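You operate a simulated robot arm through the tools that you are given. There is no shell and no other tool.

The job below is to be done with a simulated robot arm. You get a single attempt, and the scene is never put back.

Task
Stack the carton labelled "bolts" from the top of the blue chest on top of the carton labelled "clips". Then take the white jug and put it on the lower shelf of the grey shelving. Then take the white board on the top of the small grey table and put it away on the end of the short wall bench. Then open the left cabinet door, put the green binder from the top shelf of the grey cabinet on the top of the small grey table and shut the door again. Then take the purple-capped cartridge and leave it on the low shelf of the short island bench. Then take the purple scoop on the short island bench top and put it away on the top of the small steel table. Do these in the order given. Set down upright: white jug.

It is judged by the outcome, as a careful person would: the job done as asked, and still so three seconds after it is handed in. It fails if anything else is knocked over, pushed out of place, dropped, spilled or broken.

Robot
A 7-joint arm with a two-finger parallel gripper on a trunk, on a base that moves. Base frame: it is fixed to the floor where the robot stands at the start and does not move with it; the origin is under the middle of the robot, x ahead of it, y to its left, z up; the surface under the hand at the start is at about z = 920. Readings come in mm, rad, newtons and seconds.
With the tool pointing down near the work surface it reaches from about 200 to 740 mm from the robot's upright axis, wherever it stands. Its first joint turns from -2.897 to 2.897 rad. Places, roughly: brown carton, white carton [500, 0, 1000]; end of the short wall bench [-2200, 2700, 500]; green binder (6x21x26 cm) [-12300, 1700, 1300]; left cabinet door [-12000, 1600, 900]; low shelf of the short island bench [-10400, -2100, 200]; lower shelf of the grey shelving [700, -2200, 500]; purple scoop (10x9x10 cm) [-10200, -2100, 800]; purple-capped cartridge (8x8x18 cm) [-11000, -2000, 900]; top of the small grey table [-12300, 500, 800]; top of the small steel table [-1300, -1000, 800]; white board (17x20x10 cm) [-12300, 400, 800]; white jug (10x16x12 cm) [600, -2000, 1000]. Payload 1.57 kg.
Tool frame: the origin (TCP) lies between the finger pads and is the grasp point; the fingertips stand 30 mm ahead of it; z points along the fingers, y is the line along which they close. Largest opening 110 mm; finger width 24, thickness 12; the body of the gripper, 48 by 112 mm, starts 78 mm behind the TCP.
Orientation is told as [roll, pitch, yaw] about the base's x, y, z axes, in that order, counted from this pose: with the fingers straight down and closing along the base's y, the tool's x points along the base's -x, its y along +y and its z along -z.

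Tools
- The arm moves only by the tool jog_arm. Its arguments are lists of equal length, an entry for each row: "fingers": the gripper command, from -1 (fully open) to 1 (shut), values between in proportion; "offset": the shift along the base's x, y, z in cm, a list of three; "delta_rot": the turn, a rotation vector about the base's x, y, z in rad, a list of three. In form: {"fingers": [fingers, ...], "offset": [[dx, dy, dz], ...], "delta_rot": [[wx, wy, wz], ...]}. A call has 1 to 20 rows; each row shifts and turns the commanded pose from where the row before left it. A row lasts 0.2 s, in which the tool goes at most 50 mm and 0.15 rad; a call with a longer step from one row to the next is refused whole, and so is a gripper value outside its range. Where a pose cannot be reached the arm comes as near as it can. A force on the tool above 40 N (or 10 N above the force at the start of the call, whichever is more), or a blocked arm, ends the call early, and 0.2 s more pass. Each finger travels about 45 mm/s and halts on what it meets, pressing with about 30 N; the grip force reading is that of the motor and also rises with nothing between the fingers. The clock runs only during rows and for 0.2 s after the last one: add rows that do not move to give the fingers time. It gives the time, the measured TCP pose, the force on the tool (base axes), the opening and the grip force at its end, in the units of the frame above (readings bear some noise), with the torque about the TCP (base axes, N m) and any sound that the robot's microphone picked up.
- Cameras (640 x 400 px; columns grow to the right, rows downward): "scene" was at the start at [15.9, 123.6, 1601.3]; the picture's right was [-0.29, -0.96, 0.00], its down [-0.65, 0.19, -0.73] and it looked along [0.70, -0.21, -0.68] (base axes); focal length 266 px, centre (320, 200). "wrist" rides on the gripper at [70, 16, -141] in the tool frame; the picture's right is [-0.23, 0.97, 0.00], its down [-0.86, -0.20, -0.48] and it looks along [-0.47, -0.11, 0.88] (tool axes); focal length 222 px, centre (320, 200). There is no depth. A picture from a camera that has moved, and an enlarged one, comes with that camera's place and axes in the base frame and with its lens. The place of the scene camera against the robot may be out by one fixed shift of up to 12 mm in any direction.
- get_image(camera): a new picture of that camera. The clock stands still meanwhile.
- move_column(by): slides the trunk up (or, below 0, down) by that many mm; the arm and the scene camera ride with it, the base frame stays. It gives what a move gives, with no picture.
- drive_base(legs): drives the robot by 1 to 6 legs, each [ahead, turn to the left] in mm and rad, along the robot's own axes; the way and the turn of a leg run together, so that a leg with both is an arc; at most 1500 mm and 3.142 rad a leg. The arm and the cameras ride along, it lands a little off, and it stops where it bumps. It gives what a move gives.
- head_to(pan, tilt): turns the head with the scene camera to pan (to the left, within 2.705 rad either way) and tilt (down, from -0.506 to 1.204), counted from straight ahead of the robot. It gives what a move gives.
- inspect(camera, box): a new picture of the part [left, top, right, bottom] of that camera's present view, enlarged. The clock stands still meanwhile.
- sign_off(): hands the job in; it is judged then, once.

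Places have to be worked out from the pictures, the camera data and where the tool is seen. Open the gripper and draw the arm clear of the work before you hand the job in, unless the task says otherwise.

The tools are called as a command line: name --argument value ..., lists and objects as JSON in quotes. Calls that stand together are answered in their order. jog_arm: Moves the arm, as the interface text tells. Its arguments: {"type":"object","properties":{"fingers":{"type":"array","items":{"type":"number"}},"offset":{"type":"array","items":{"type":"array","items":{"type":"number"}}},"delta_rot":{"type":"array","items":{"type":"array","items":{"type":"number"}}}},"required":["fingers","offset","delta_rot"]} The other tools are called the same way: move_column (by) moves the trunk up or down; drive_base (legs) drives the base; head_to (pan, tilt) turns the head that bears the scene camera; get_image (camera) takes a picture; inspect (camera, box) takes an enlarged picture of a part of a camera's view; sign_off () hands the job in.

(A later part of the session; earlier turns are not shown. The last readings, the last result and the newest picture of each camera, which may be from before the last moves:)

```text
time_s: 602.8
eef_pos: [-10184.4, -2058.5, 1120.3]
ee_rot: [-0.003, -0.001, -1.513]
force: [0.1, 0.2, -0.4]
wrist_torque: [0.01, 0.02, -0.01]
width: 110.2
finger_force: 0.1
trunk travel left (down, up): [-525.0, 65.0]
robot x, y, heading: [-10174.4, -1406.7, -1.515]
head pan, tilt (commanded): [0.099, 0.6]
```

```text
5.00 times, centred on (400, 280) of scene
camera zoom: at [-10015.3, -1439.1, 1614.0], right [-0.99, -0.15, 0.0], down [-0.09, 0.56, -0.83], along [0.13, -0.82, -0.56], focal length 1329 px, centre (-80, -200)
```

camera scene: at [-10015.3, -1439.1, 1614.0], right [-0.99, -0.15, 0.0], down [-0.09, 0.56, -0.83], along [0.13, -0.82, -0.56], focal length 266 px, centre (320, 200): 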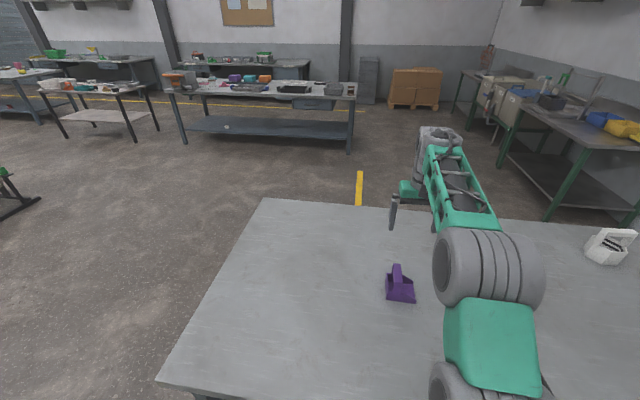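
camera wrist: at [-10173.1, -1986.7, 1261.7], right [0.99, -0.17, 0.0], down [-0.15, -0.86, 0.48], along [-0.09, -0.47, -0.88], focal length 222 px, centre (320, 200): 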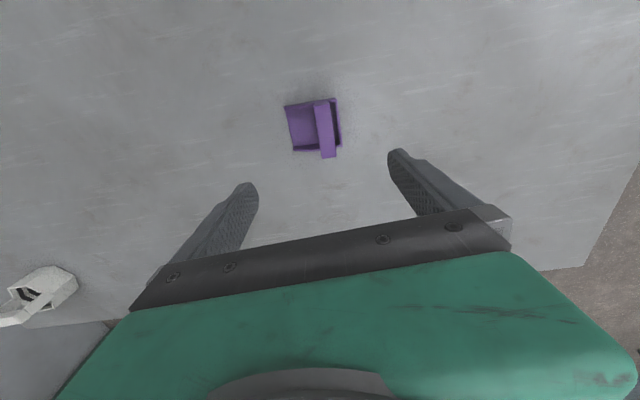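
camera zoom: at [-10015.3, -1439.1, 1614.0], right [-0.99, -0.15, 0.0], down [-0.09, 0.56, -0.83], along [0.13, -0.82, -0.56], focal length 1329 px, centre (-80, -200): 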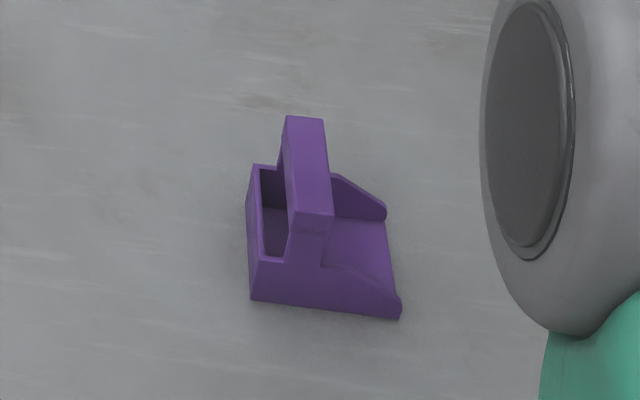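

Handle bar centre ≈ (-10177, -2065), 25 mm wide, along y. I'll align over it, descend partway to z≈970 and re-measure heights.

jog_arm --fingers '[-1, -1, -1, -1, -1, -1, -1]' --offset '[[0.7, -0.65, 0], [0, 0, -3], [0, 0, -3], [0, 0, -3], [0, 0, -3], [0, 0, -3], [0, 0, 0]]' --delta_rot '[[0, 0, -0.058], [0, 0, 0], [0, 0, 0], [0, 0, 0], [0, 0, 0], [0, 0, 0], [0, 0, 0]]'

inspect --camera "wrist" --box '[230, 80, 410, 240]'

inspect --camera "scene" --box '[340, 210, 460, 320]'

```text
time_s: 604.4
eef_pos: [-10182.8, -2059.9, 966.1]
ee_rot: [-0.003, -0.001, -1.572]
force: [-0.7, 0.4, 0.2]
wrist_torque: [0.02, 0.04, 0.03]
width: 110.3
finger_force: 0.0
trunk travel left (down, up): [-525.0, 65.0]
robot x, y, heading: [-10175.3, -1411.6, -1.515]
head pan, tilt (commanded): [0.099, 0.6]
```

```text
2.50 times, centred on (320, 160) of wrist
camera zoom: at [-10166.6, -1990.1, 1107.6], right [0.97, -0.23, 0.0], down [-0.2, -0.85, 0.48], along [-0.11, -0.47, -0.88], focal length 555 px, centre (320, 300)
```

zoom: 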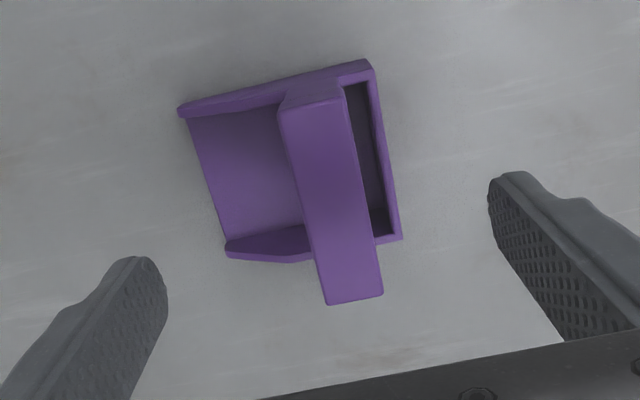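

```text
3.64 times, centred on (400, 265) of scene
camera zoom: at [-10015.3, -1439.2, 1614.0], right [-0.99, -0.15, 0.0], down [-0.09, 0.56, -0.82], along [0.13, -0.82, -0.57], focal length 966 px, centre (29, -36)
```

zoom: 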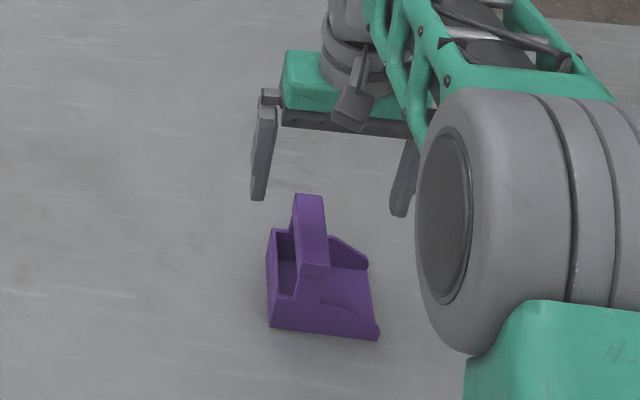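

Re-measured: handle top z≈900, centre (-10178, -2063). Aligning, descending to z≈887 (fingertips above the tray walls) and closing.

jog_arm --fingers '[-1, -1, -1, -1, -1, -1, 0, 0.4, 0.8, 1, 1, 1]' --offset '[[0.5, -0.3, 0], [0, 0, -2.2], [0, 0, -2.2], [0, 0, -2], [0, 0, -1.5], [0, 0, 0], [0, 0, 0], [0, 0, 0], [0, 0, 0], [0, 0, 0], [0, 0, 0], [0, 0, 0]]' --delta_rot '[[0, 0, 0], [0, 0, 0], [0, 0, 0], [0, 0, 0], [0, 0, 0], [0, 0, 0], [0, 0, 0], [0, 0, 0], [0, 0, 0], [0, 0, 0], [0, 0, 0], [0, 0, 0]]'

get_image --camera "wrist"

inspect --camera "scene" --box '[340, 210, 460, 320]'

```text
time_s: 607.0
eef_pos: [-10176.3, -2064.1, 890.1]
ee_rot: [-0.004, -0.004, -1.572]
force: [0.4, 0.1, 1.0]
wrist_torque: [0.0, -0.02, -0.06]
width: 25.8
finger_force: 19.9
trunk travel left (down, up): [-525.0, 65.0]
robot x, y, heading: [-10176.5, -1410.3, -1.517]
head pan, tilt (commanded): [0.099, 0.6]
```

```text
taken
camera wrist: at [-10159.7, -1994.3, 1031.6], right [0.97, -0.23, 0.0], down [-0.2, -0.85, 0.48], along [-0.11, -0.47, -0.88], focal length 222 px, centre (320, 200)
```

wrist: 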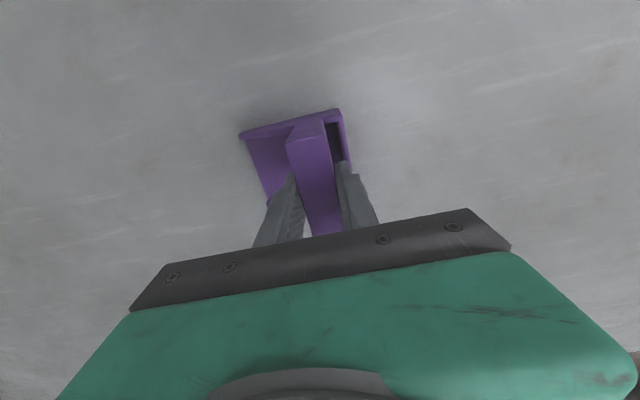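

```text
3.64 times, centred on (400, 265) of scene
camera zoom: at [-10015.3, -1439.1, 1614.0], right [-0.99, -0.15, 0.0], down [-0.09, 0.56, -0.83], along [0.13, -0.82, -0.56], focal length 966 px, centre (29, -36)
```

zoom: 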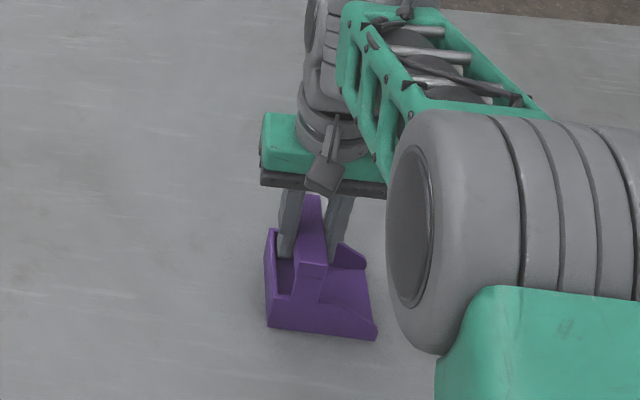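

Handle gripped (25.8 mm). Letting grip build up and lifting.

jog_arm --fingers '[1, 1, 1, 1, 1, 1, 1, 1]' --offset '[[0, 0, 0], [0, 0, 0], [0, 0, 0.5], [0, 0, 1.2], [0, 0, 2], [0, 0, 2], [0, 0, 2], [0, 0, 0]]' --delta_rot '[[0, 0, 0], [0, 0, 0], [0, 0, 0], [0, 0, 0], [0, 0, 0], [0, 0, 0], [0, 0, 0], [0, 0, 0]]'

get_image --camera "wrist"

inspect --camera "scene" --box '[340, 180, 460, 300]'

```text
time_s: 608.8
eef_pos: [-10175.4, -2064.1, 967.1]
ee_rot: [-0.005, -0.003, -1.571]
force: [0.3, -0.1, -0.8]
wrist_torque: [-0.03, -0.02, -0.01]
width: 25.5
finger_force: 29.9
trunk travel left (down, up): [-525.0, 65.0]
robot x, y, heading: [-10179.0, -1416.3, -1.518]
head pan, tilt (commanded): [0.099, 0.6]
```

```text
taken
camera wrist: at [-10158.8, -1993.6, 1108.7], right [0.97, -0.23, 0.0], down [-0.2, -0.85, 0.48], along [-0.11, -0.47, -0.88], focal length 222 px, centre (320, 200)
```

wrist: 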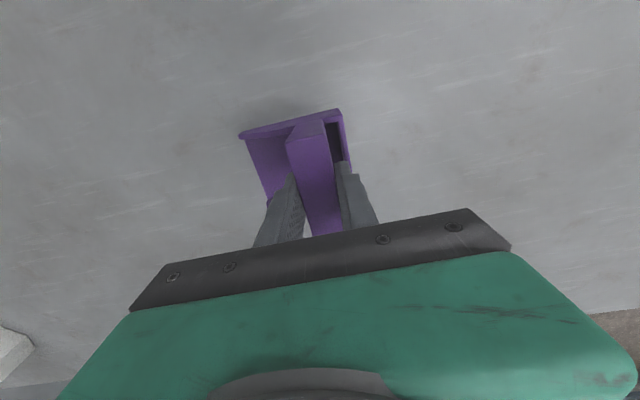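

```text
3.33 times, centred on (400, 240) of scene
camera zoom: at [-10015.3, -1439.1, 1614.0], right [-0.99, -0.15, 0.0], down [-0.09, 0.56, -0.83], along [0.13, -0.82, -0.56], focal length 886 px, centre (53, 67)
```

zoom: 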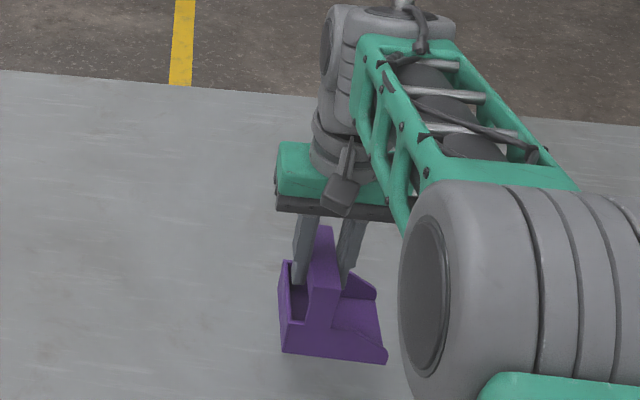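

Scoop lifted level (very light). Raising and retracting it to the travel pose.

jog_arm --fingers '[1, 1, 1, 1, 1, 1, 1, 1, 1, 1, 1]' --offset '[[0, 0.5, 2], [0, 2.5, 2.5], [0.2, 2.5, 2.5], [0.3, 2.5, 2.5], [0.3, 2.5, 2.5], [0.3, 2.5, 2.5], [0.3, 2.5, 2.5], [0.3, 2.5, 2.5], [0.3, 2.5, 2], [0, 2, 0], [0, 0, 0]]' --delta_rot '[[0, 0, 0], [0, 0, 0], [0, 0, 0], [0, 0, 0], [0, 0, 0.02], [0, 0, 0.02], [0, 0, 0.01], [0, 0, 0], [0, 0, 0], [0, 0, 0], [0, 0, 0]]'

get_image --camera "wrist"

```text
time_s: 611.2
eef_pos: [-10157.5, -1841.2, 1182.0]
ee_rot: [-0.004, -0.003, -1.522]
force: [-0.2, -0.7, -0.4]
wrist_torque: [0.02, 0.01, -0.02]
width: 25.4
finger_force: 30.0
trunk travel left (down, up): [-525.0, 65.0]
robot x, y, heading: [-10174.8, -1411.6, -1.517]
head pan, tilt (commanded): [0.099, 0.6]
```

```text
taken
camera wrist: at [-10143.7, -1769.5, 1324.3], right [0.98, -0.18, 0.0], down [-0.16, -0.86, 0.48], along [-0.09, -0.47, -0.88], focal length 222 px, centre (320, 200)
```

wrist: 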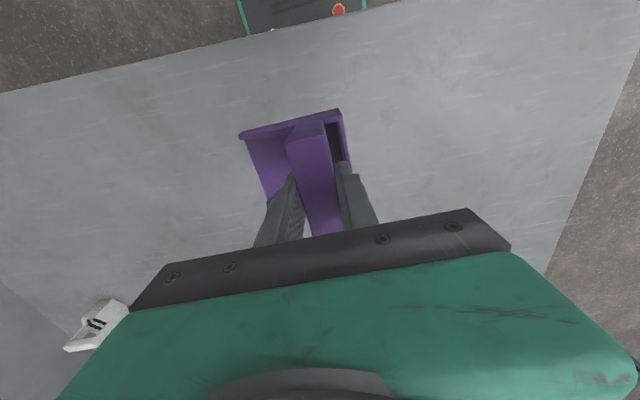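

Scoop secure. Heading back east by the known route: backing off, then via (-9100,-1330) to (-7715,-4336).

drive_base --legs '[[-250, 0], [0, 1.364], [1100, 0], [0, -0.986]]'

head_to --pan 0.3 --tilt 0.4

get_image --camera "scene"

```text
time_s: 624.0
eef_pos: [-8941.7, -1748.8, 1183.6]
ee_rot: [-0.004, -0.004, -1.158]
force: [-0.7, 0.0, -1.0]
wrist_torque: [-0.01, 0.01, -0.03]
width: 25.6
finger_force: 29.9
trunk travel left (down, up): [-525.0, 65.0]
robot x, y, heading: [-9111.6, -1356.7, -1.155]
head pan, tilt (commanded): [0.099, 0.6]
```

```text
time_s: 624.7
eef_pos: [-8940.4, -1748.4, 1182.6]
ee_rot: [-0.004, -0.001, -1.158]
force: [-0.3, -0.4, -0.8]
wrist_torque: [-0.03, -0.02, -0.05]
width: 25.7
finger_force: 30.7
trunk travel left (down, up): [-525.0, 65.0]
robot x, y, heading: [-9111.1, -1355.9, -1.152]
head pan, tilt (commanded): [0.3, 0.4]
```

```text
taken
camera scene: at [-8937.0, -1315.5, 1632.2], right [-0.75, -0.66, 0.0], down [-0.26, 0.29, -0.92], along [0.61, -0.69, -0.39], focal length 266 px, centre (320, 200)
```

scene: 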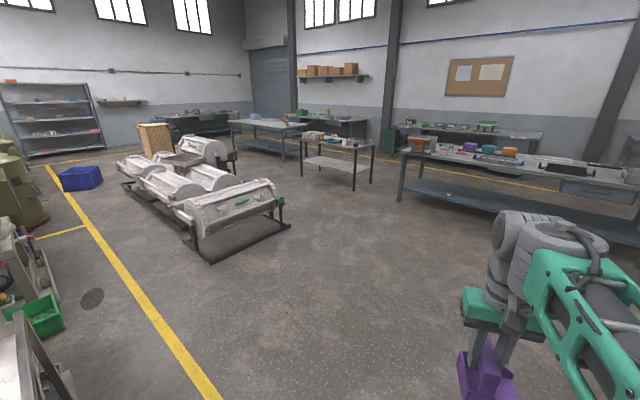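

Path is clear. Driving diagonally to about (-7200,-4340) and turning east.

drive_base --legs '[[0, 0.152], [1200, 0], [1200, 0], [1140, 0], [0, 1.001]]'

head_to --pan 0.3 --tilt 0.4

get_image --camera "scene"

```text
time_s: 645.2
eef_pos: [-6701.5, -4337.9, 1182.8]
ee_rot: [-0.006, -0.003, -0.005]
force: [0.1, -1.1, -0.2]
wrist_torque: [-0.01, -0.03, 0.01]
width: 25.5
finger_force: 30.0
trunk travel left (down, up): [-525.0, 65.0]
robot x, y, heading: [-7132.6, -4335.7, 0.006]
head pan, tilt (commanded): [0.3, 0.4]
```

```text
time_s: 645.8
eef_pos: [-6701.7, -4337.2, 1182.6]
ee_rot: [-0.004, -0.003, -0.005]
force: [0.1, 0.2, -1.1]
wrist_torque: [0.01, -0.02, 0.01]
width: 25.5
finger_force: 29.8
trunk travel left (down, up): [-525.0, 65.0]
robot x, y, heading: [-7126.0, -4335.9, 0.0]
head pan, tilt (commanded): [0.3, 0.4]
```

```text
taken
camera scene: at [-7104.9, -4159.9, 1632.2], right [0.3, -0.95, 0.0], down [-0.37, -0.12, -0.92], along [0.88, 0.27, -0.39], focal length 266 px, centre (320, 200)
```

scene: 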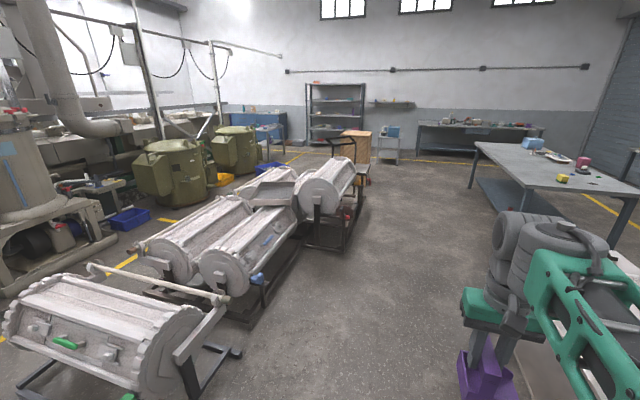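

Aisle is clear. Driving 2.7 m east, then checking drift.

drive_base --legs '[[1350, 0], [1350, 0]]'

```text
time_s: 659.1
eef_pos: [-3968.0, -4323.2, 1184.2]
ee_rot: [-0.003, -0.003, -0.017]
force: [0.3, -0.8, -2.2]
wrist_torque: [0.02, 0.02, -0.02]
width: 25.6
finger_force: 30.4
trunk travel left (down, up): [-525.0, 65.0]
robot x, y, heading: [-4396.3, -4310.4, -0.009]
head pan, tilt (commanded): [0.3, 0.4]
```

drive_base --legs '[[1350, 0], [1340, 0], [0, 1.58]]'

head_to --pan 0.0 --tilt 0.4

get_image --camera "scene"

```text
time_s: 675.9
eef_pos: [-1730.9, -3870.8, 1183.6]
ee_rot: [-0.004, -0.004, 1.577]
force: [0.1, 0.0, -0.9]
wrist_torque: [0.01, 0.01, 0.03]
width: 25.6
finger_force: 30.0
trunk travel left (down, up): [-525.0, 65.0]
robot x, y, heading: [-1731.6, -4296.3, 1.582]
head pan, tilt (commanded): [0.3, 0.4]
```

```text
time_s: 676.7
eef_pos: [-1731.2, -3870.6, 1183.8]
ee_rot: [-0.004, -0.003, 1.577]
force: [1.1, -0.1, -0.2]
wrist_torque: [0.01, 0.03, 0.0]
width: 25.7
finger_force: 29.8
trunk travel left (down, up): [-525.0, 65.0]
robot x, y, heading: [-1727.6, -4297.3, 1.573]
head pan, tilt (commanded): [0.0, 0.4]
```

```text
taken
camera scene: at [-1888.4, -4275.8, 1632.3], right [1.0, 0.01, 0.0], down [0.0, -0.39, -0.92], along [-0.01, 0.92, -0.39], focal length 266 px, centre (320, 200)
```

scene: 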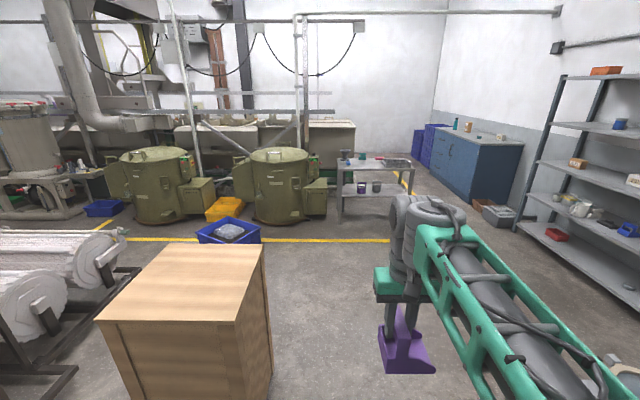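

The steel table is ahead; the jug is visible still standing on the lower shelf at right. Driving 1.9 m north.

drive_base --legs '[[1000, 0], [900, 0]]'

head_to --pan -0.25 --tilt 0.45

get_image --camera "scene"

```text
time_s: 686.4
eef_pos: [-1761.4, -1930.7, 1183.7]
ee_rot: [-0.004, -0.003, 1.58]
force: [-0.1, 0.7, -1.0]
wrist_torque: [0.03, -0.01, 0.0]
width: 25.1
finger_force: 30.0
trunk travel left (down, up): [-525.0, 65.0]
robot x, y, heading: [-1759.0, -2361.8, 1.584]
head pan, tilt (commanded): [0.0, 0.4]
```

```text
time_s: 687.1
eef_pos: [-1760.6, -1931.1, 1183.1]
ee_rot: [-0.004, -0.004, 1.581]
force: [-1.1, 0.8, -1.1]
wrist_torque: [0.01, 0.0, 0.01]
width: 25.6
finger_force: 29.4
trunk travel left (down, up): [-525.0, 65.0]
robot x, y, heading: [-1762.2, -2362.5, 1.585]
head pan, tilt (commanded): [-0.25, 0.45]
```

```text
taken
camera scene: at [-1894.8, -2339.4, 1627.6], right [0.97, -0.23, 0.0], down [-0.1, -0.42, -0.9], along [0.21, 0.88, -0.44], focal length 266 px, centre (320, 200)
```

scene: 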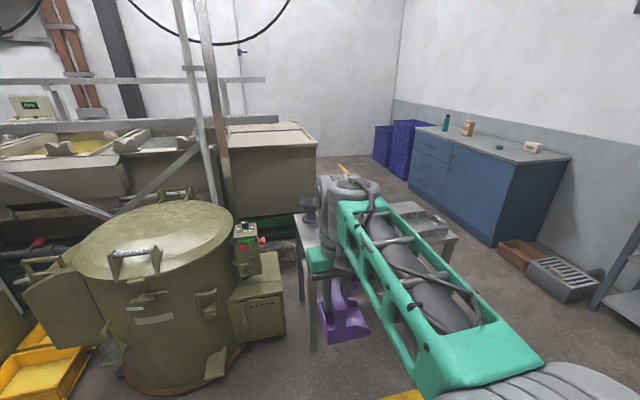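

The arm hides the table. Moving over to about (-1310,-1910) facing the table squarely.

drive_base --legs '[[0, -0.8], [640, 0], [0, 0.786]]'

head_to --pan 0.2 --tilt 0.6

get_image --camera "scene"

get_image --camera "wrist"

```text
time_s: 694.8
eef_pos: [-1286.3, -1495.3, 1182.1]
ee_rot: [-0.003, -0.004, 1.522]
force: [0.1, -0.6, -0.9]
wrist_torque: [0.01, 0.0, -0.02]
width: 25.6
finger_force: 30.1
trunk travel left (down, up): [-525.0, 65.0]
robot x, y, heading: [-1303.8, -1922.4, 1.534]
head pan, tilt (commanded): [-0.25, 0.45]
```

```text
time_s: 695.7
eef_pos: [-1285.2, -1495.8, 1182.3]
ee_rot: [-0.003, -0.002, 1.523]
force: [0.0, 1.0, -0.6]
wrist_torque: [-0.02, 0.02, 0.03]
width: 25.5
finger_force: 30.6
trunk travel left (down, up): [-525.0, 65.0]
robot x, y, heading: [-1307.1, -1922.3, 1.525]
head pan, tilt (commanded): [0.201, 0.6]
```

```text
taken
camera scene: at [-1481.8, -1896.8, 1614.0], right [0.99, 0.16, 0.0], down [0.09, -0.56, -0.83], along [-0.13, 0.82, -0.56], focal length 266 px, centre (320, 200)
```

scene: 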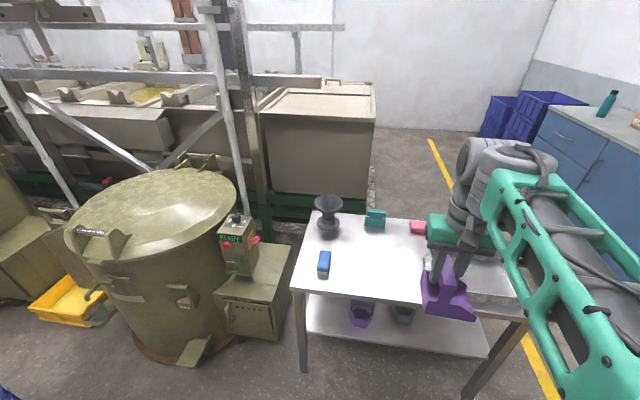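

```text
taken
camera wrist: at [-1305.8, -1565.4, 1324.2], right [-0.96, 0.27, 0.0], down [0.24, 0.84, 0.48], along [0.13, 0.46, -0.88], focal length 222 px, centre (320, 200)
```

wrist: 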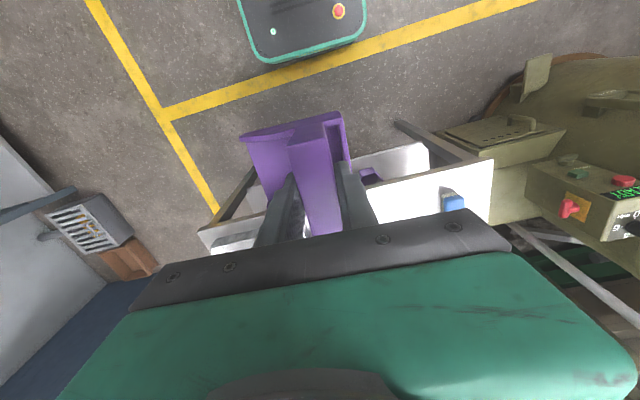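

I can see the table: blue block (-1585,-1190), funnel, teal, pink at the back and the tray at x>-1170. The middle around (-1370,-1130) is free. Driving 170 mm closer and moving the scoop over that spot.

drive_base --legs '[[170, 0]]'

jog_arm --fingers '[1, 1, 1, 1, 1, 1, 1, 1, 1, 1]' --offset '[[-1, 2, 0], [-1.2, 2.3, 0], [-1.2, 2.3, 0], [-1.2, 2.3, 0], [-1.2, 2.3, 0], [-1.2, 2.3, 0], [-1.2, 2.3, 0], [-1.1, 2.2, 0], [0, 1.2, 0], [0, 0, 0]]' --delta_rot '[[0, 0, 0], [0, 0, 0], [0, 0, 0], [0, 0, 0], [0, 0, 0.02], [0, 0, 0.02], [0, 0, 0.01], [0, 0, 0], [0, 0, 0], [0, 0, 0]]'

get_image --camera "wrist"

get_image --camera "scene"

```text
time_s: 697.2
eef_pos: [-1278.2, -1325.2, 1182.0]
ee_rot: [-0.004, -0.001, 1.52]
force: [0.0, -0.4, -1.2]
wrist_torque: [-0.05, 0.05, -0.04]
width: 25.3
finger_force: 30.4
trunk travel left (down, up): [-525.0, 65.0]
robot x, y, heading: [-1299.2, -1753.6, 1.526]
head pan, tilt (commanded): [0.201, 0.6]
```

```text
time_s: 699.4
eef_pos: [-1372.5, -1132.2, 1182.9]
ee_rot: [-0.003, -0.001, 1.57]
force: [1.3, 0.4, -0.3]
wrist_torque: [0.0, 0.02, 0.03]
width: 25.6
finger_force: 29.4
trunk travel left (down, up): [-525.0, 65.0]
robot x, y, heading: [-1297.0, -1753.1, 1.524]
head pan, tilt (commanded): [0.201, 0.6]
```

```text
taken
camera wrist: at [-1388.8, -1203.1, 1324.7], right [-0.97, 0.23, 0.0], down [0.2, 0.85, 0.48], along [0.11, 0.47, -0.88], focal length 222 px, centre (320, 200)
```

wrist: 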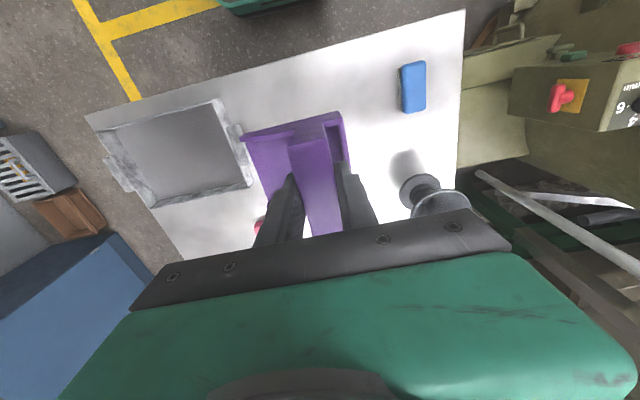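

```text
taken
camera scene: at [-1474.6, -1724.7, 1614.0], right [0.99, 0.16, 0.0], down [0.09, -0.56, -0.82], along [-0.13, 0.81, -0.57], focal length 266 px, centre (320, 200)
```

scene: 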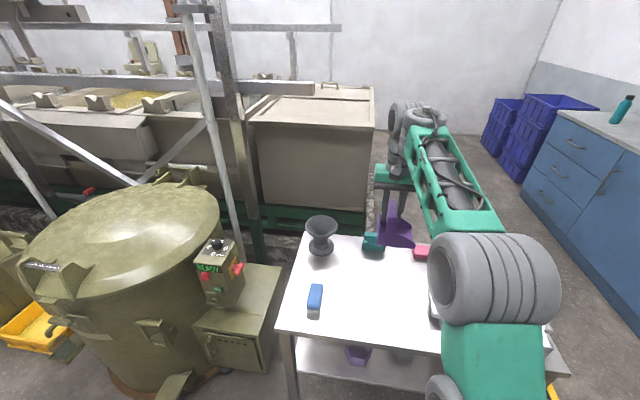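

Spot is clear: tray edge at x≈-1187, blue at ≈-1568, teal at y≈-922; table near edge y≈-1247. Lowering the scoop 250 mm.

jog_arm --fingers '[1, 1, 1, 1, 1, 1, 1, 1, 1, 1, 1]' --offset '[[0, 0, -1.5], [0, 0, -3], [0, 0, -3], [0, 0, -3], [0, 0, -3], [0, 0, -3], [0, 0, -3], [0, 0, -3], [0, 0, -1.5], [0, 0, -1], [0, 0, 0]]' --delta_rot '[[0, 0, 0], [0, 0, 0], [0, 0, 0], [0, 0, 0], [0, 0, 0], [0, 0, 0], [0, 0, 0], [0, 0, 0], [0, 0, 0], [0, 0, 0], [0, 0, 0]]'

get_image --camera "wrist"

get_image --camera "scene"

```text
time_s: 701.8
eef_pos: [-1375.2, -1101.0, 959.3]
ee_rot: [-0.005, 0.002, 1.571]
force: [-0.6, -0.1, -0.6]
wrist_torque: [-0.05, 0.0, 0.01]
width: 25.2
finger_force: 30.1
out of reach, approached as far as the arm can: row 7, 8, 9, 10
trunk travel left (down, up): [-525.0, 65.0]
robot x, y, heading: [-1295.3, -1750.8, 1.524]
head pan, tilt (commanded): [0.201, 0.6]
```

```text
taken
camera wrist: at [-1391.7, -1168.2, 1100.7], right [-0.97, 0.23, 0.0], down [0.2, 0.86, 0.48], along [0.11, 0.46, -0.88], focal length 222 px, centre (320, 200)
```

wrist: 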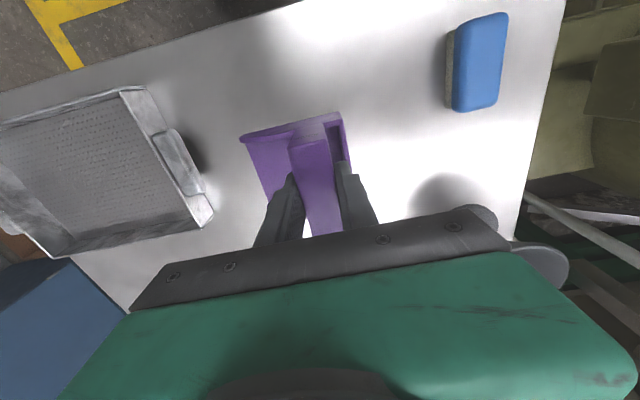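

```text
taken
camera scene: at [-1474.3, -1724.5, 1614.0], right [0.99, 0.16, 0.0], down [0.09, -0.56, -0.82], along [-0.13, 0.81, -0.57], focal length 266 px, centre (320, 200)
```

scene: 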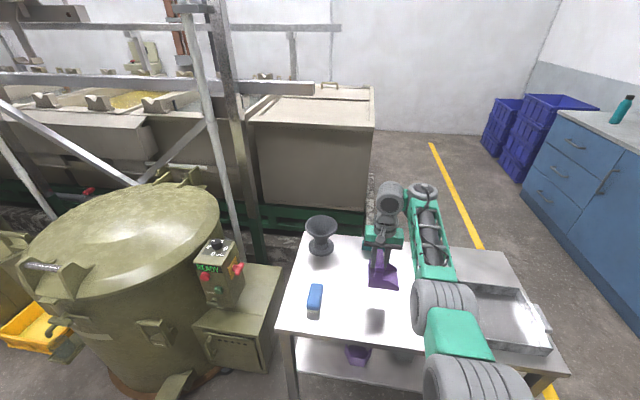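

The arm neared a reach limit, so I'll finish lowering with the trunk. Position (-1375,-1101) is still clear. Lowering the trunk 45 mm.

move_column --by -45

get_image --camera "wrist"

inspect --camera "scene" --box '[280, 200, 480, 340]'

```text
time_s: 702.6
eef_pos: [-1374.9, -1099.5, 913.5]
ee_rot: [-0.004, 0.004, 1.572]
force: [-0.1, 0.3, -1.6]
wrist_torque: [0.02, 0.01, 0.0]
width: 25.5
finger_force: 29.7
trunk travel left (down, up): [-480.0, 110.0]
robot x, y, heading: [-1303.9, -1750.3, 1.524]
head pan, tilt (commanded): [0.201, 0.6]
```

```text
taken
camera wrist: at [-1391.6, -1168.4, 1056.1], right [-0.97, 0.23, 0.0], down [0.2, 0.86, 0.48], along [0.11, 0.46, -0.88], focal length 222 px, centre (320, 200)
```

wrist: 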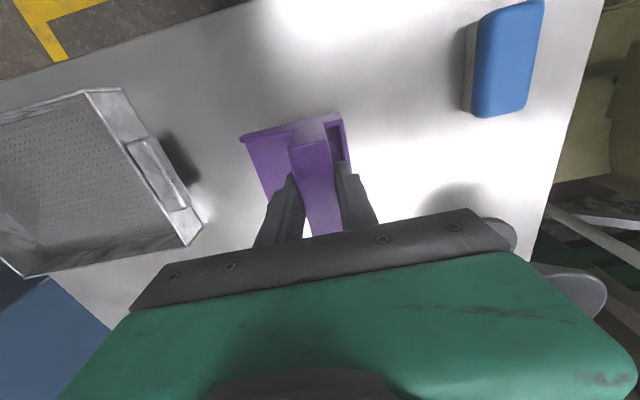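

```text
2.86 times, centred on (380, 270) of scene
camera zoom: at [-1474.3, -1724.9, 1569.0], right [0.99, 0.16, 0.0], down [0.09, -0.56, -0.83], along [-0.13, 0.82, -0.56], focal length 759 px, centre (149, 0)
```

zoom: 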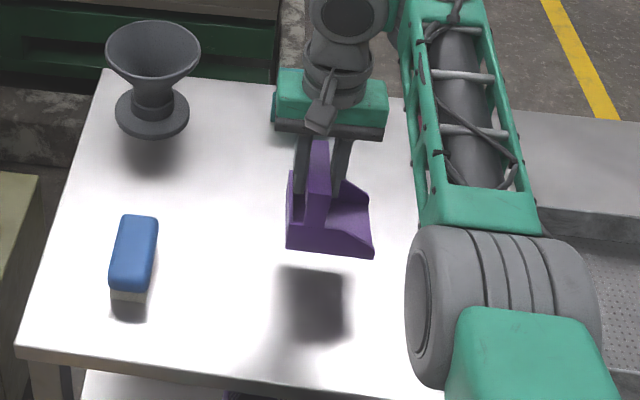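

Lowering further in small trunk steps while watching the force.

move_column --by -12

inspect --camera "scene" --box '[340, 230, 440, 330]'

```text
time_s: 703.2
eef_pos: [-1374.4, -1099.9, 902.0]
ee_rot: [-0.004, 0.004, 1.572]
force: [-0.2, -0.7, -0.3]
wrist_torque: [0.0, 0.05, 0.01]
width: 25.5
finger_force: 30.5
trunk travel left (down, up): [-468.0, 122.0]
robot x, y, heading: [-1299.3, -1748.4, 1.529]
head pan, tilt (commanded): [0.201, 0.6]
```

```text
4.00 times, centred on (390, 280) of scene
camera zoom: at [-1474.3, -1724.8, 1557.0], right [0.99, 0.16, 0.0], down [0.09, -0.56, -0.83], along [-0.13, 0.82, -0.56], focal length 1063 px, centre (40, -120)
```

zoom: 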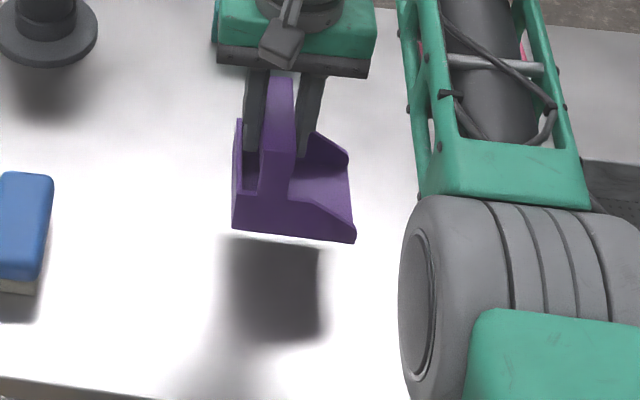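

move_column --by -6

move_column --by -4

```text
time_s: 703.8
eef_pos: [-1375.5, -1097.8, 896.2]
ee_rot: [-0.006, 0.003, 1.57]
force: [-0.2, 0.2, -0.8]
wrist_torque: [-0.01, 0.04, 0.01]
width: 25.4
finger_force: 29.9
trunk travel left (down, up): [-462.0, 128.0]
robot x, y, heading: [-1299.4, -1754.7, 1.522]
head pan, tilt (commanded): [0.201, 0.6]
```

```text
time_s: 704.3
eef_pos: [-1374.8, -1097.1, 891.9]
ee_rot: [-0.004, 0.003, 1.569]
force: [-0.3, -0.8, -1.1]
wrist_torque: [-0.01, 0.0, 0.01]
width: 25.5
finger_force: 30.2
trunk travel left (down, up): [-458.0, 132.0]
robot x, y, heading: [-1299.6, -1754.4, 1.528]
head pan, tilt (commanded): [0.201, 0.6]
```

No contact yet at z≈892. Continuing in 4 mm steps.

move_column --by -4

move_column --by -3

inspect --camera "scene" --box '[340, 230, 440, 330]'

```text
time_s: 704.9
eef_pos: [-1374.1, -1098.2, 887.4]
ee_rot: [-0.004, 0.004, 1.57]
force: [0.8, 0.5, -1.3]
wrist_torque: [0.0, 0.05, -0.03]
width: 25.4
finger_force: 30.0
trunk travel left (down, up): [-454.0, 136.0]
robot x, y, heading: [-1298.1, -1750.3, 1.527]
head pan, tilt (commanded): [0.201, 0.6]
```

```text
time_s: 705.4
eef_pos: [-1374.6, -1099.9, 884.9]
ee_rot: [-0.005, 0.002, 1.572]
force: [-0.1, -0.1, -0.5]
wrist_torque: [-0.03, 0.0, 0.04]
width: 25.3
finger_force: 30.1
trunk travel left (down, up): [-451.0, 139.0]
robot x, y, heading: [-1305.4, -1751.6, 1.524]
head pan, tilt (commanded): [0.201, 0.6]
```

```text
4.00 times, centred on (390, 280) of scene
camera zoom: at [-1474.3, -1724.8, 1540.0], right [0.99, 0.16, 0.0], down [0.09, -0.56, -0.83], along [-0.13, 0.82, -0.56], focal length 1063 px, centre (40, -120)
```

zoom: 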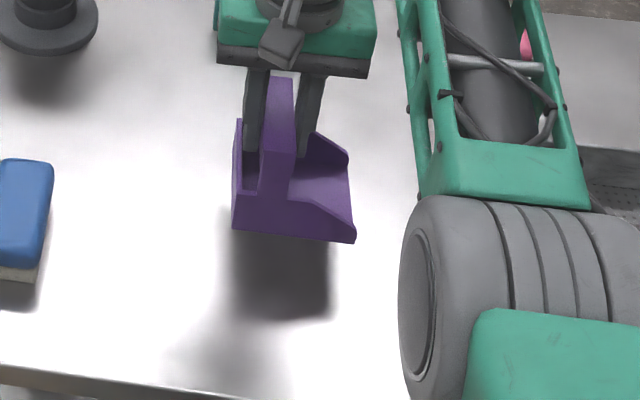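

move_column --by -3

move_column --by -3

move_column --by -3

```text
time_s: 705.9
eef_pos: [-1375.4, -1099.1, 881.9]
ee_rot: [-0.005, 0.002, 1.57]
force: [-1.0, -1.2, -0.7]
wrist_torque: [0.0, 0.02, 0.05]
width: 25.6
finger_force: 30.1
trunk travel left (down, up): [-448.0, 142.0]
robot x, y, heading: [-1302.1, -1756.2, 1.527]
head pan, tilt (commanded): [0.201, 0.6]
```

```text
time_s: 706.4
eef_pos: [-1374.6, -1098.5, 879.0]
ee_rot: [-0.003, 0.005, 1.569]
force: [0.4, 0.6, -0.4]
wrist_torque: [-0.02, 0.06, 0.02]
width: 25.4
finger_force: 29.6
trunk travel left (down, up): [-445.0, 145.0]
robot x, y, heading: [-1301.0, -1749.8, 1.528]
head pan, tilt (commanded): [0.201, 0.6]
```

```text
time_s: 706.9
eef_pos: [-1374.7, -1099.3, 876.3]
ee_rot: [-0.005, 0.003, 1.571]
force: [-0.2, 1.2, -1.5]
wrist_torque: [0.0, -0.01, -0.02]
width: 25.6
finger_force: 30.1
trunk travel left (down, up): [-442.0, 148.0]
robot x, y, heading: [-1300.9, -1750.8, 1.523]
head pan, tilt (commanded): [0.201, 0.6]
```

inspect --camera "scene" --box '[350, 240, 420, 310]'

move_column --by -3

move_column --by -3

```text
5.71 times, centred on (385, 275) of scene
camera zoom: at [-1474.3, -1724.8, 1531.0], right [0.99, 0.16, 0.0], down [0.09, -0.56, -0.83], along [-0.13, 0.82, -0.56], focal length 1519 px, centre (-51, -229)
```

zoom: 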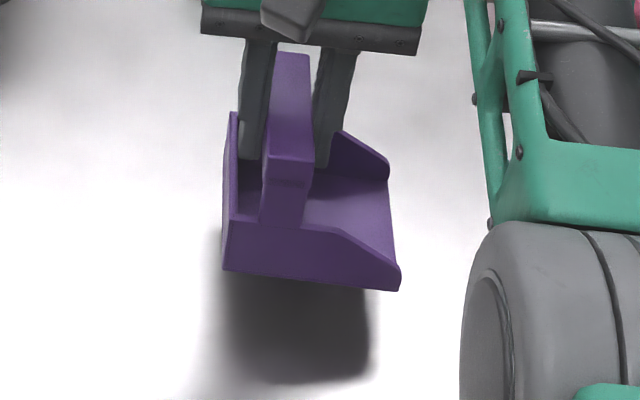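

```text
time_s: 707.5
eef_pos: [-1374.5, -1098.4, 872.1]
ee_rot: [-0.005, 0.002, 1.571]
force: [-0.7, 0.2, -0.7]
wrist_torque: [-0.02, 0.0, 0.02]
width: 25.3
finger_force: 29.6
trunk travel left (down, up): [-439.0, 151.0]
robot x, y, heading: [-1302.1, -1754.0, 1.526]
head pan, tilt (commanded): [0.201, 0.6]
```

```text
time_s: 708.0
eef_pos: [-1374.9, -1099.0, 870.1]
ee_rot: [-0.002, 0.005, 1.572]
force: [0.4, -0.3, -0.4]
wrist_torque: [-0.01, -0.02, -0.05]
width: 25.4
finger_force: 30.5
trunk travel left (down, up): [-436.0, 154.0]
robot x, y, heading: [-1299.3, -1749.4, 1.524]
head pan, tilt (commanded): [0.201, 0.6]
```

move_column --by -4

move_column --by -4

inspect --camera "scene" --box '[350, 240, 420, 310]'

```text
time_s: 708.5
eef_pos: [-1373.3, -1097.6, 865.7]
ee_rot: [-0.004, 0.005, 1.572]
force: [0.0, 0.5, -0.5]
wrist_torque: [-0.02, 0.02, -0.03]
width: 25.9
finger_force: 29.9
trunk travel left (down, up): [-432.0, 158.0]
robot x, y, heading: [-1302.0, -1752.8, 1.527]
head pan, tilt (commanded): [0.201, 0.6]
```

```text
time_s: 709.0
eef_pos: [-1374.0, -1097.9, 863.1]
ee_rot: [-0.005, 0.004, 1.568]
force: [0.3, 0.6, -0.3]
wrist_torque: [0.02, -0.02, 0.01]
width: 25.7
finger_force: 30.3
trunk travel left (down, up): [-428.0, 162.0]
robot x, y, heading: [-1301.8, -1751.5, 1.524]
head pan, tilt (commanded): [0.201, 0.6]
```

```text
5.71 times, centred on (385, 275) of scene
camera zoom: at [-1474.3, -1724.8, 1517.0], right [0.99, 0.16, 0.0], down [0.09, -0.56, -0.83], along [-0.13, 0.82, -0.56], focal length 1519 px, centre (-51, -229)
```

zoom: 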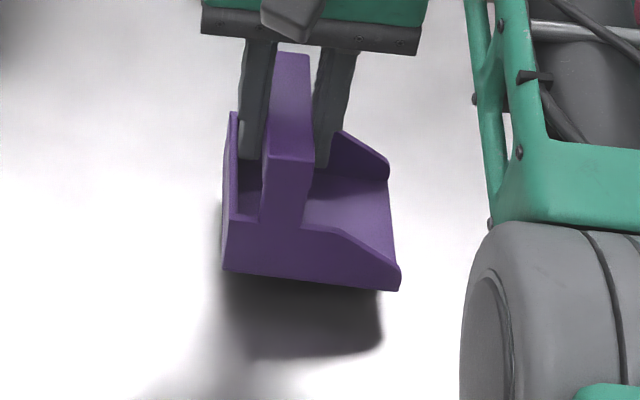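

Triangulation of the table edge and the shadow both say the table top is nearer z≈735, so there are still ~30 mm to go. Lowering in two 10 mm steps, then finer.

move_column --by -10

move_column --by -8

inspect --camera "scene" --box '[350, 240, 420, 310]'

```text
time_s: 709.6
eef_pos: [-1374.9, -1099.3, 852.2]
ee_rot: [-0.003, 0.003, 1.57]
force: [0.1, -0.3, -0.5]
wrist_torque: [-0.01, 0.02, -0.02]
width: 25.4
finger_force: 30.2
trunk travel left (down, up): [-418.0, 172.0]
robot x, y, heading: [-1298.1, -1751.5, 1.525]
head pan, tilt (commanded): [0.201, 0.6]
```

```text
time_s: 710.2
eef_pos: [-1374.6, -1098.3, 843.9]
ee_rot: [-0.004, 0.003, 1.571]
force: [-0.5, -0.1, -0.2]
wrist_torque: [0.0, 0.02, 0.02]
width: 25.4
finger_force: 30.3
trunk travel left (down, up): [-410.0, 180.0]
robot x, y, heading: [-1302.8, -1754.8, 1.529]
head pan, tilt (commanded): [0.201, 0.6]
```

```text
5.71 times, centred on (385, 275) of scene
camera zoom: at [-1474.3, -1724.8, 1499.0], right [0.99, 0.16, 0.0], down [0.09, -0.56, -0.83], along [-0.13, 0.82, -0.56], focal length 1519 px, centre (-51, -229)
```

zoom: 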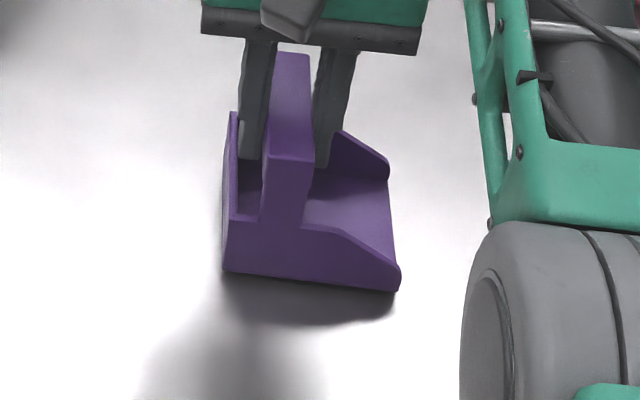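

Shadow nearly gone (≈20 mm left). Lowering 12 mm, then 3 mm steps.

move_column --by -12

move_column --by -3

move_column --by -3

```text
time_s: 710.8
eef_pos: [-1374.9, -1099.4, 836.9]
ee_rot: [-0.003, -0.002, 1.571]
force: [-0.5, 5.2, 24.1]
wrist_torque: [0.12, 0.28, 0.16]
width: 25.9
finger_force: 29.7
trunk travel left (down, up): [-398.0, 192.0]
robot x, y, heading: [-1301.7, -1751.3, 1.526]
head pan, tilt (commanded): [0.201, 0.6]
```

```text
time_s: 711.3
eef_pos: [-1374.4, -1100.2, 830.3]
ee_rot: [-0.004, 0.002, 1.571]
force: [-2.2, 3.3, 23.0]
wrist_torque: [0.24, 0.09, 0.0]
width: 25.7
finger_force: 30.2
trunk travel left (down, up): [-395.0, 195.0]
robot x, y, heading: [-1300.0, -1752.4, 1.528]
head pan, tilt (commanded): [0.201, 0.6]
```

```text
time_s: 711.8
eef_pos: [-1374.1, -1099.3, 827.3]
ee_rot: [-0.004, 0.003, 1.57]
force: [-1.1, 1.9, 22.7]
wrist_torque: [0.24, 0.05, 0.02]
width: 25.4
finger_force: 29.7
trunk travel left (down, up): [-392.0, 198.0]
robot x, y, heading: [-1301.8, -1750.9, 1.525]
head pan, tilt (commanded): [0.201, 0.6]
```

Contact made (~23 N; the handle slid slightly up between the pads). Easing up 3 mm before release.

move_column --by 3

inspect --camera "scene" --box '[350, 240, 420, 310]'

```text
time_s: 712.3
eef_pos: [-1373.7, -1100.4, 827.5]
ee_rot: [-0.003, 0.007, 1.571]
force: [-1.3, -0.7, 5.4]
wrist_torque: [0.21, 0.13, -0.01]
width: 25.7
finger_force: 30.1
trunk travel left (down, up): [-395.0, 195.0]
robot x, y, heading: [-1298.6, -1753.4, 1.525]
head pan, tilt (commanded): [0.201, 0.6]
```

```text
5.71 times, centred on (385, 275) of scene
camera zoom: at [-1474.3, -1725.3, 1483.8], right [0.99, 0.16, 0.0], down [0.09, -0.56, -0.83], along [-0.13, 0.82, -0.56], focal length 1519 px, centre (-51, -229)
```

zoom: 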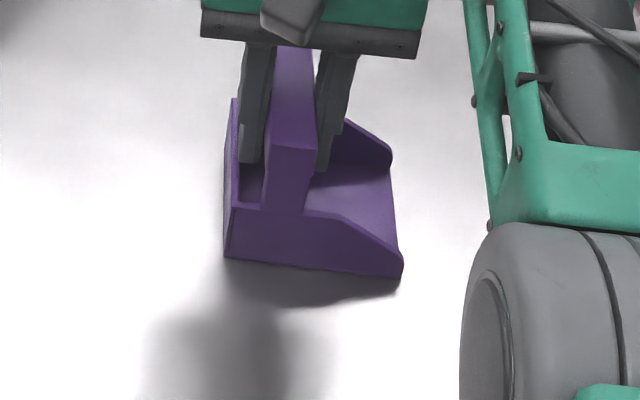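

The fingertips sit close to the tray's back wall, so I'll open just a few millimetres first, lift clear, and then open fully.

jog_arm --fingers '[0.5, 0.42, 0.42, 0.42]' --offset '[[0, 0, 0], [0, 0, 0], [0, 0, 0], [0, 0, 0]]' --delta_rot '[[0, 0, 0], [0, 0, 0], [0, 0, 0], [0, 0, 0]]'

inspect --camera "wrist" --box '[220, 90, 400, 240]'

```text
time_s: 713.3
eef_pos: [-1373.2, -1098.8, 830.3]
ee_rot: [-0.003, 0.003, 1.571]
force: [0.0, -0.5, 0.6]
wrist_torque: [0.04, 0.01, -0.02]
width: 31.8
finger_force: 0.2
trunk travel left (down, up): [-395.0, 195.0]
robot x, y, heading: [-1299.0, -1746.0, 1.525]
head pan, tilt (commanded): [0.201, 0.6]
```

```text
2.67 times, centred on (310, 165) of wrist
camera zoom: at [-1391.6, -1168.4, 970.9], right [-0.97, 0.23, 0.0], down [0.2, 0.86, 0.48], along [0.11, 0.46, -0.88], focal length 592 px, centre (347, 293)
```

zoom: 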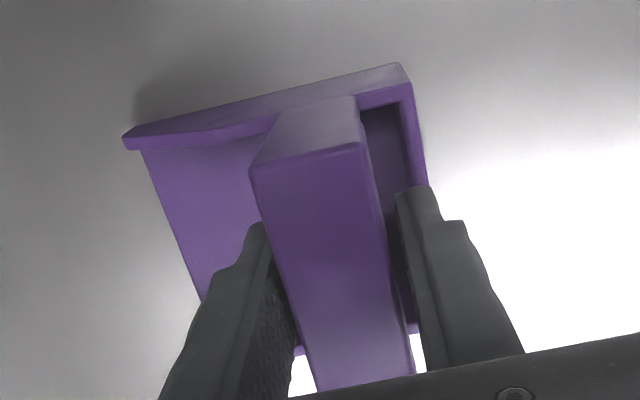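

Released; the finger overlaps above the back wall, so it is clear. Lifting with the trunk 60 mm.

move_column --by 15

jog_arm --fingers '[0, -0.3, -0.3]' --offset '[[0, 0, 0], [0, 0, 0], [0, 0, 0]]' --delta_rot '[[0, 0, 0], [0, 0, 0], [0, 0, 0]]'

inspect --camera "scene" --box '[340, 220, 440, 330]'

```text
time_s: 714.0
eef_pos: [-1374.8, -1099.1, 844.6]
ee_rot: [-0.004, 0.004, 1.57]
force: [0.1, 0.2, 0.9]
wrist_torque: [-0.04, 0.0, 0.0]
width: 32.0
finger_force: 0.1
trunk travel left (down, up): [-410.0, 180.0]
robot x, y, heading: [-1301.1, -1748.8, 1.525]
head pan, tilt (commanded): [0.201, 0.6]
```

```text
time_s: 714.8
eef_pos: [-1374.9, -1098.1, 845.9]
ee_rot: [-0.002, 0.004, 1.57]
force: [0.4, 0.4, -0.5]
wrist_torque: [-0.04, 0.02, -0.02]
width: 71.4
finger_force: 0.1
trunk travel left (down, up): [-410.0, 180.0]
robot x, y, heading: [-1296.2, -1755.2, 1.527]
head pan, tilt (commanded): [0.201, 0.6]
```

```text
3.64 times, centred on (390, 275) of scene
camera zoom: at [-1474.3, -1724.8, 1499.0], right [0.99, 0.16, 0.0], down [0.09, -0.56, -0.83], along [-0.13, 0.82, -0.56], focal length 966 px, centre (66, -73)
```

zoom: 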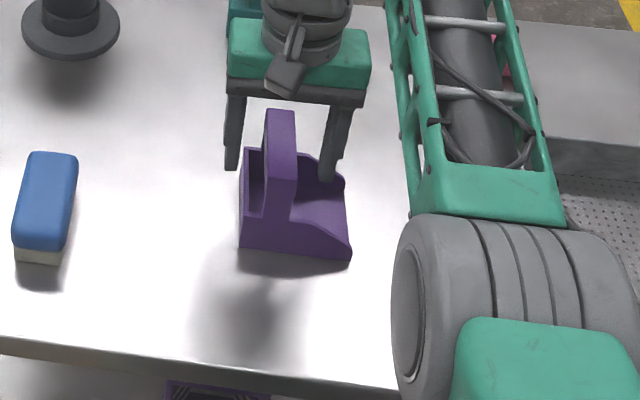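

The scoop rests level on the table. Raising the trunk 170 mm and backing away.

move_column --by 170

drive_base --legs '[[-450, 0]]'

get_image --camera "scene"

get_image --camera "wrist"

```text
time_s: 716.7
eef_pos: [-1374.8, -1099.8, 1014.4]
ee_rot: [-0.003, 0.003, 1.57]
force: [0.0, 0.8, -0.7]
wrist_torque: [-0.01, -0.01, -0.01]
width: 71.7
finger_force: 0.0
trunk travel left (down, up): [-580.0, 10.0]
robot x, y, heading: [-1300.1, -1754.1, 1.529]
head pan, tilt (commanded): [0.201, 0.6]
```

```text
time_s: 719.4
eef_pos: [-1397.9, -1543.5, 1014.0]
ee_rot: [-0.004, 0.004, 1.576]
force: [-0.1, 0.6, 0.5]
wrist_torque: [0.01, -0.02, 0.03]
width: 71.5
finger_force: 0.2
trunk travel left (down, up): [-580.0, 10.0]
robot x, y, heading: [-1321.1, -2196.6, 1.534]
head pan, tilt (commanded): [0.201, 0.6]
```

```text
taken
camera scene: at [-1492.8, -2170.1, 1669.0], right [0.99, 0.16, 0.0], down [0.09, -0.56, -0.83], along [-0.13, 0.81, -0.56], focal length 266 px, centre (320, 200)
```

scene: 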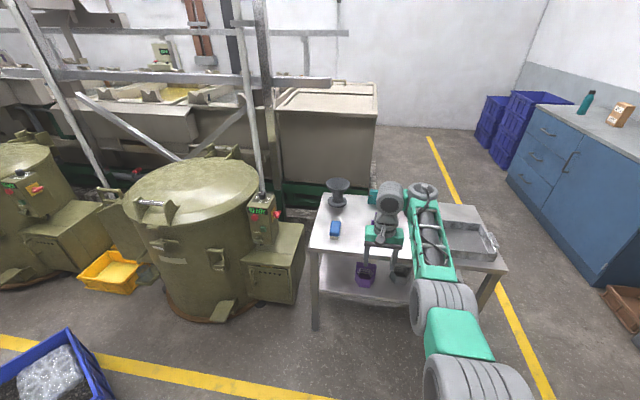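

```text
taken
camera wrist: at [-1414.2, -1613.0, 1156.2], right [-0.98, 0.22, 0.0], down [0.19, 0.86, 0.48], along [0.11, 0.46, -0.88], focal length 222 px, centre (320, 200)
```

wrist: 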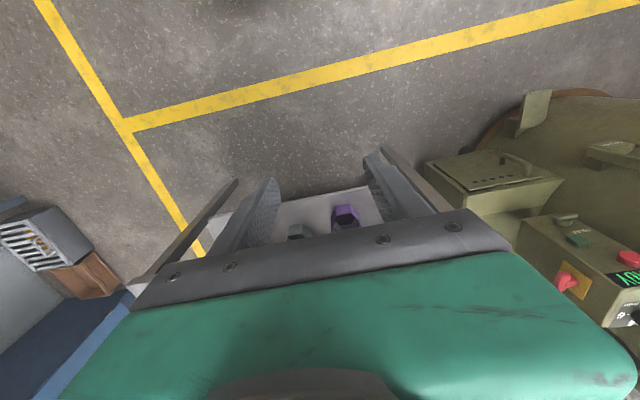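

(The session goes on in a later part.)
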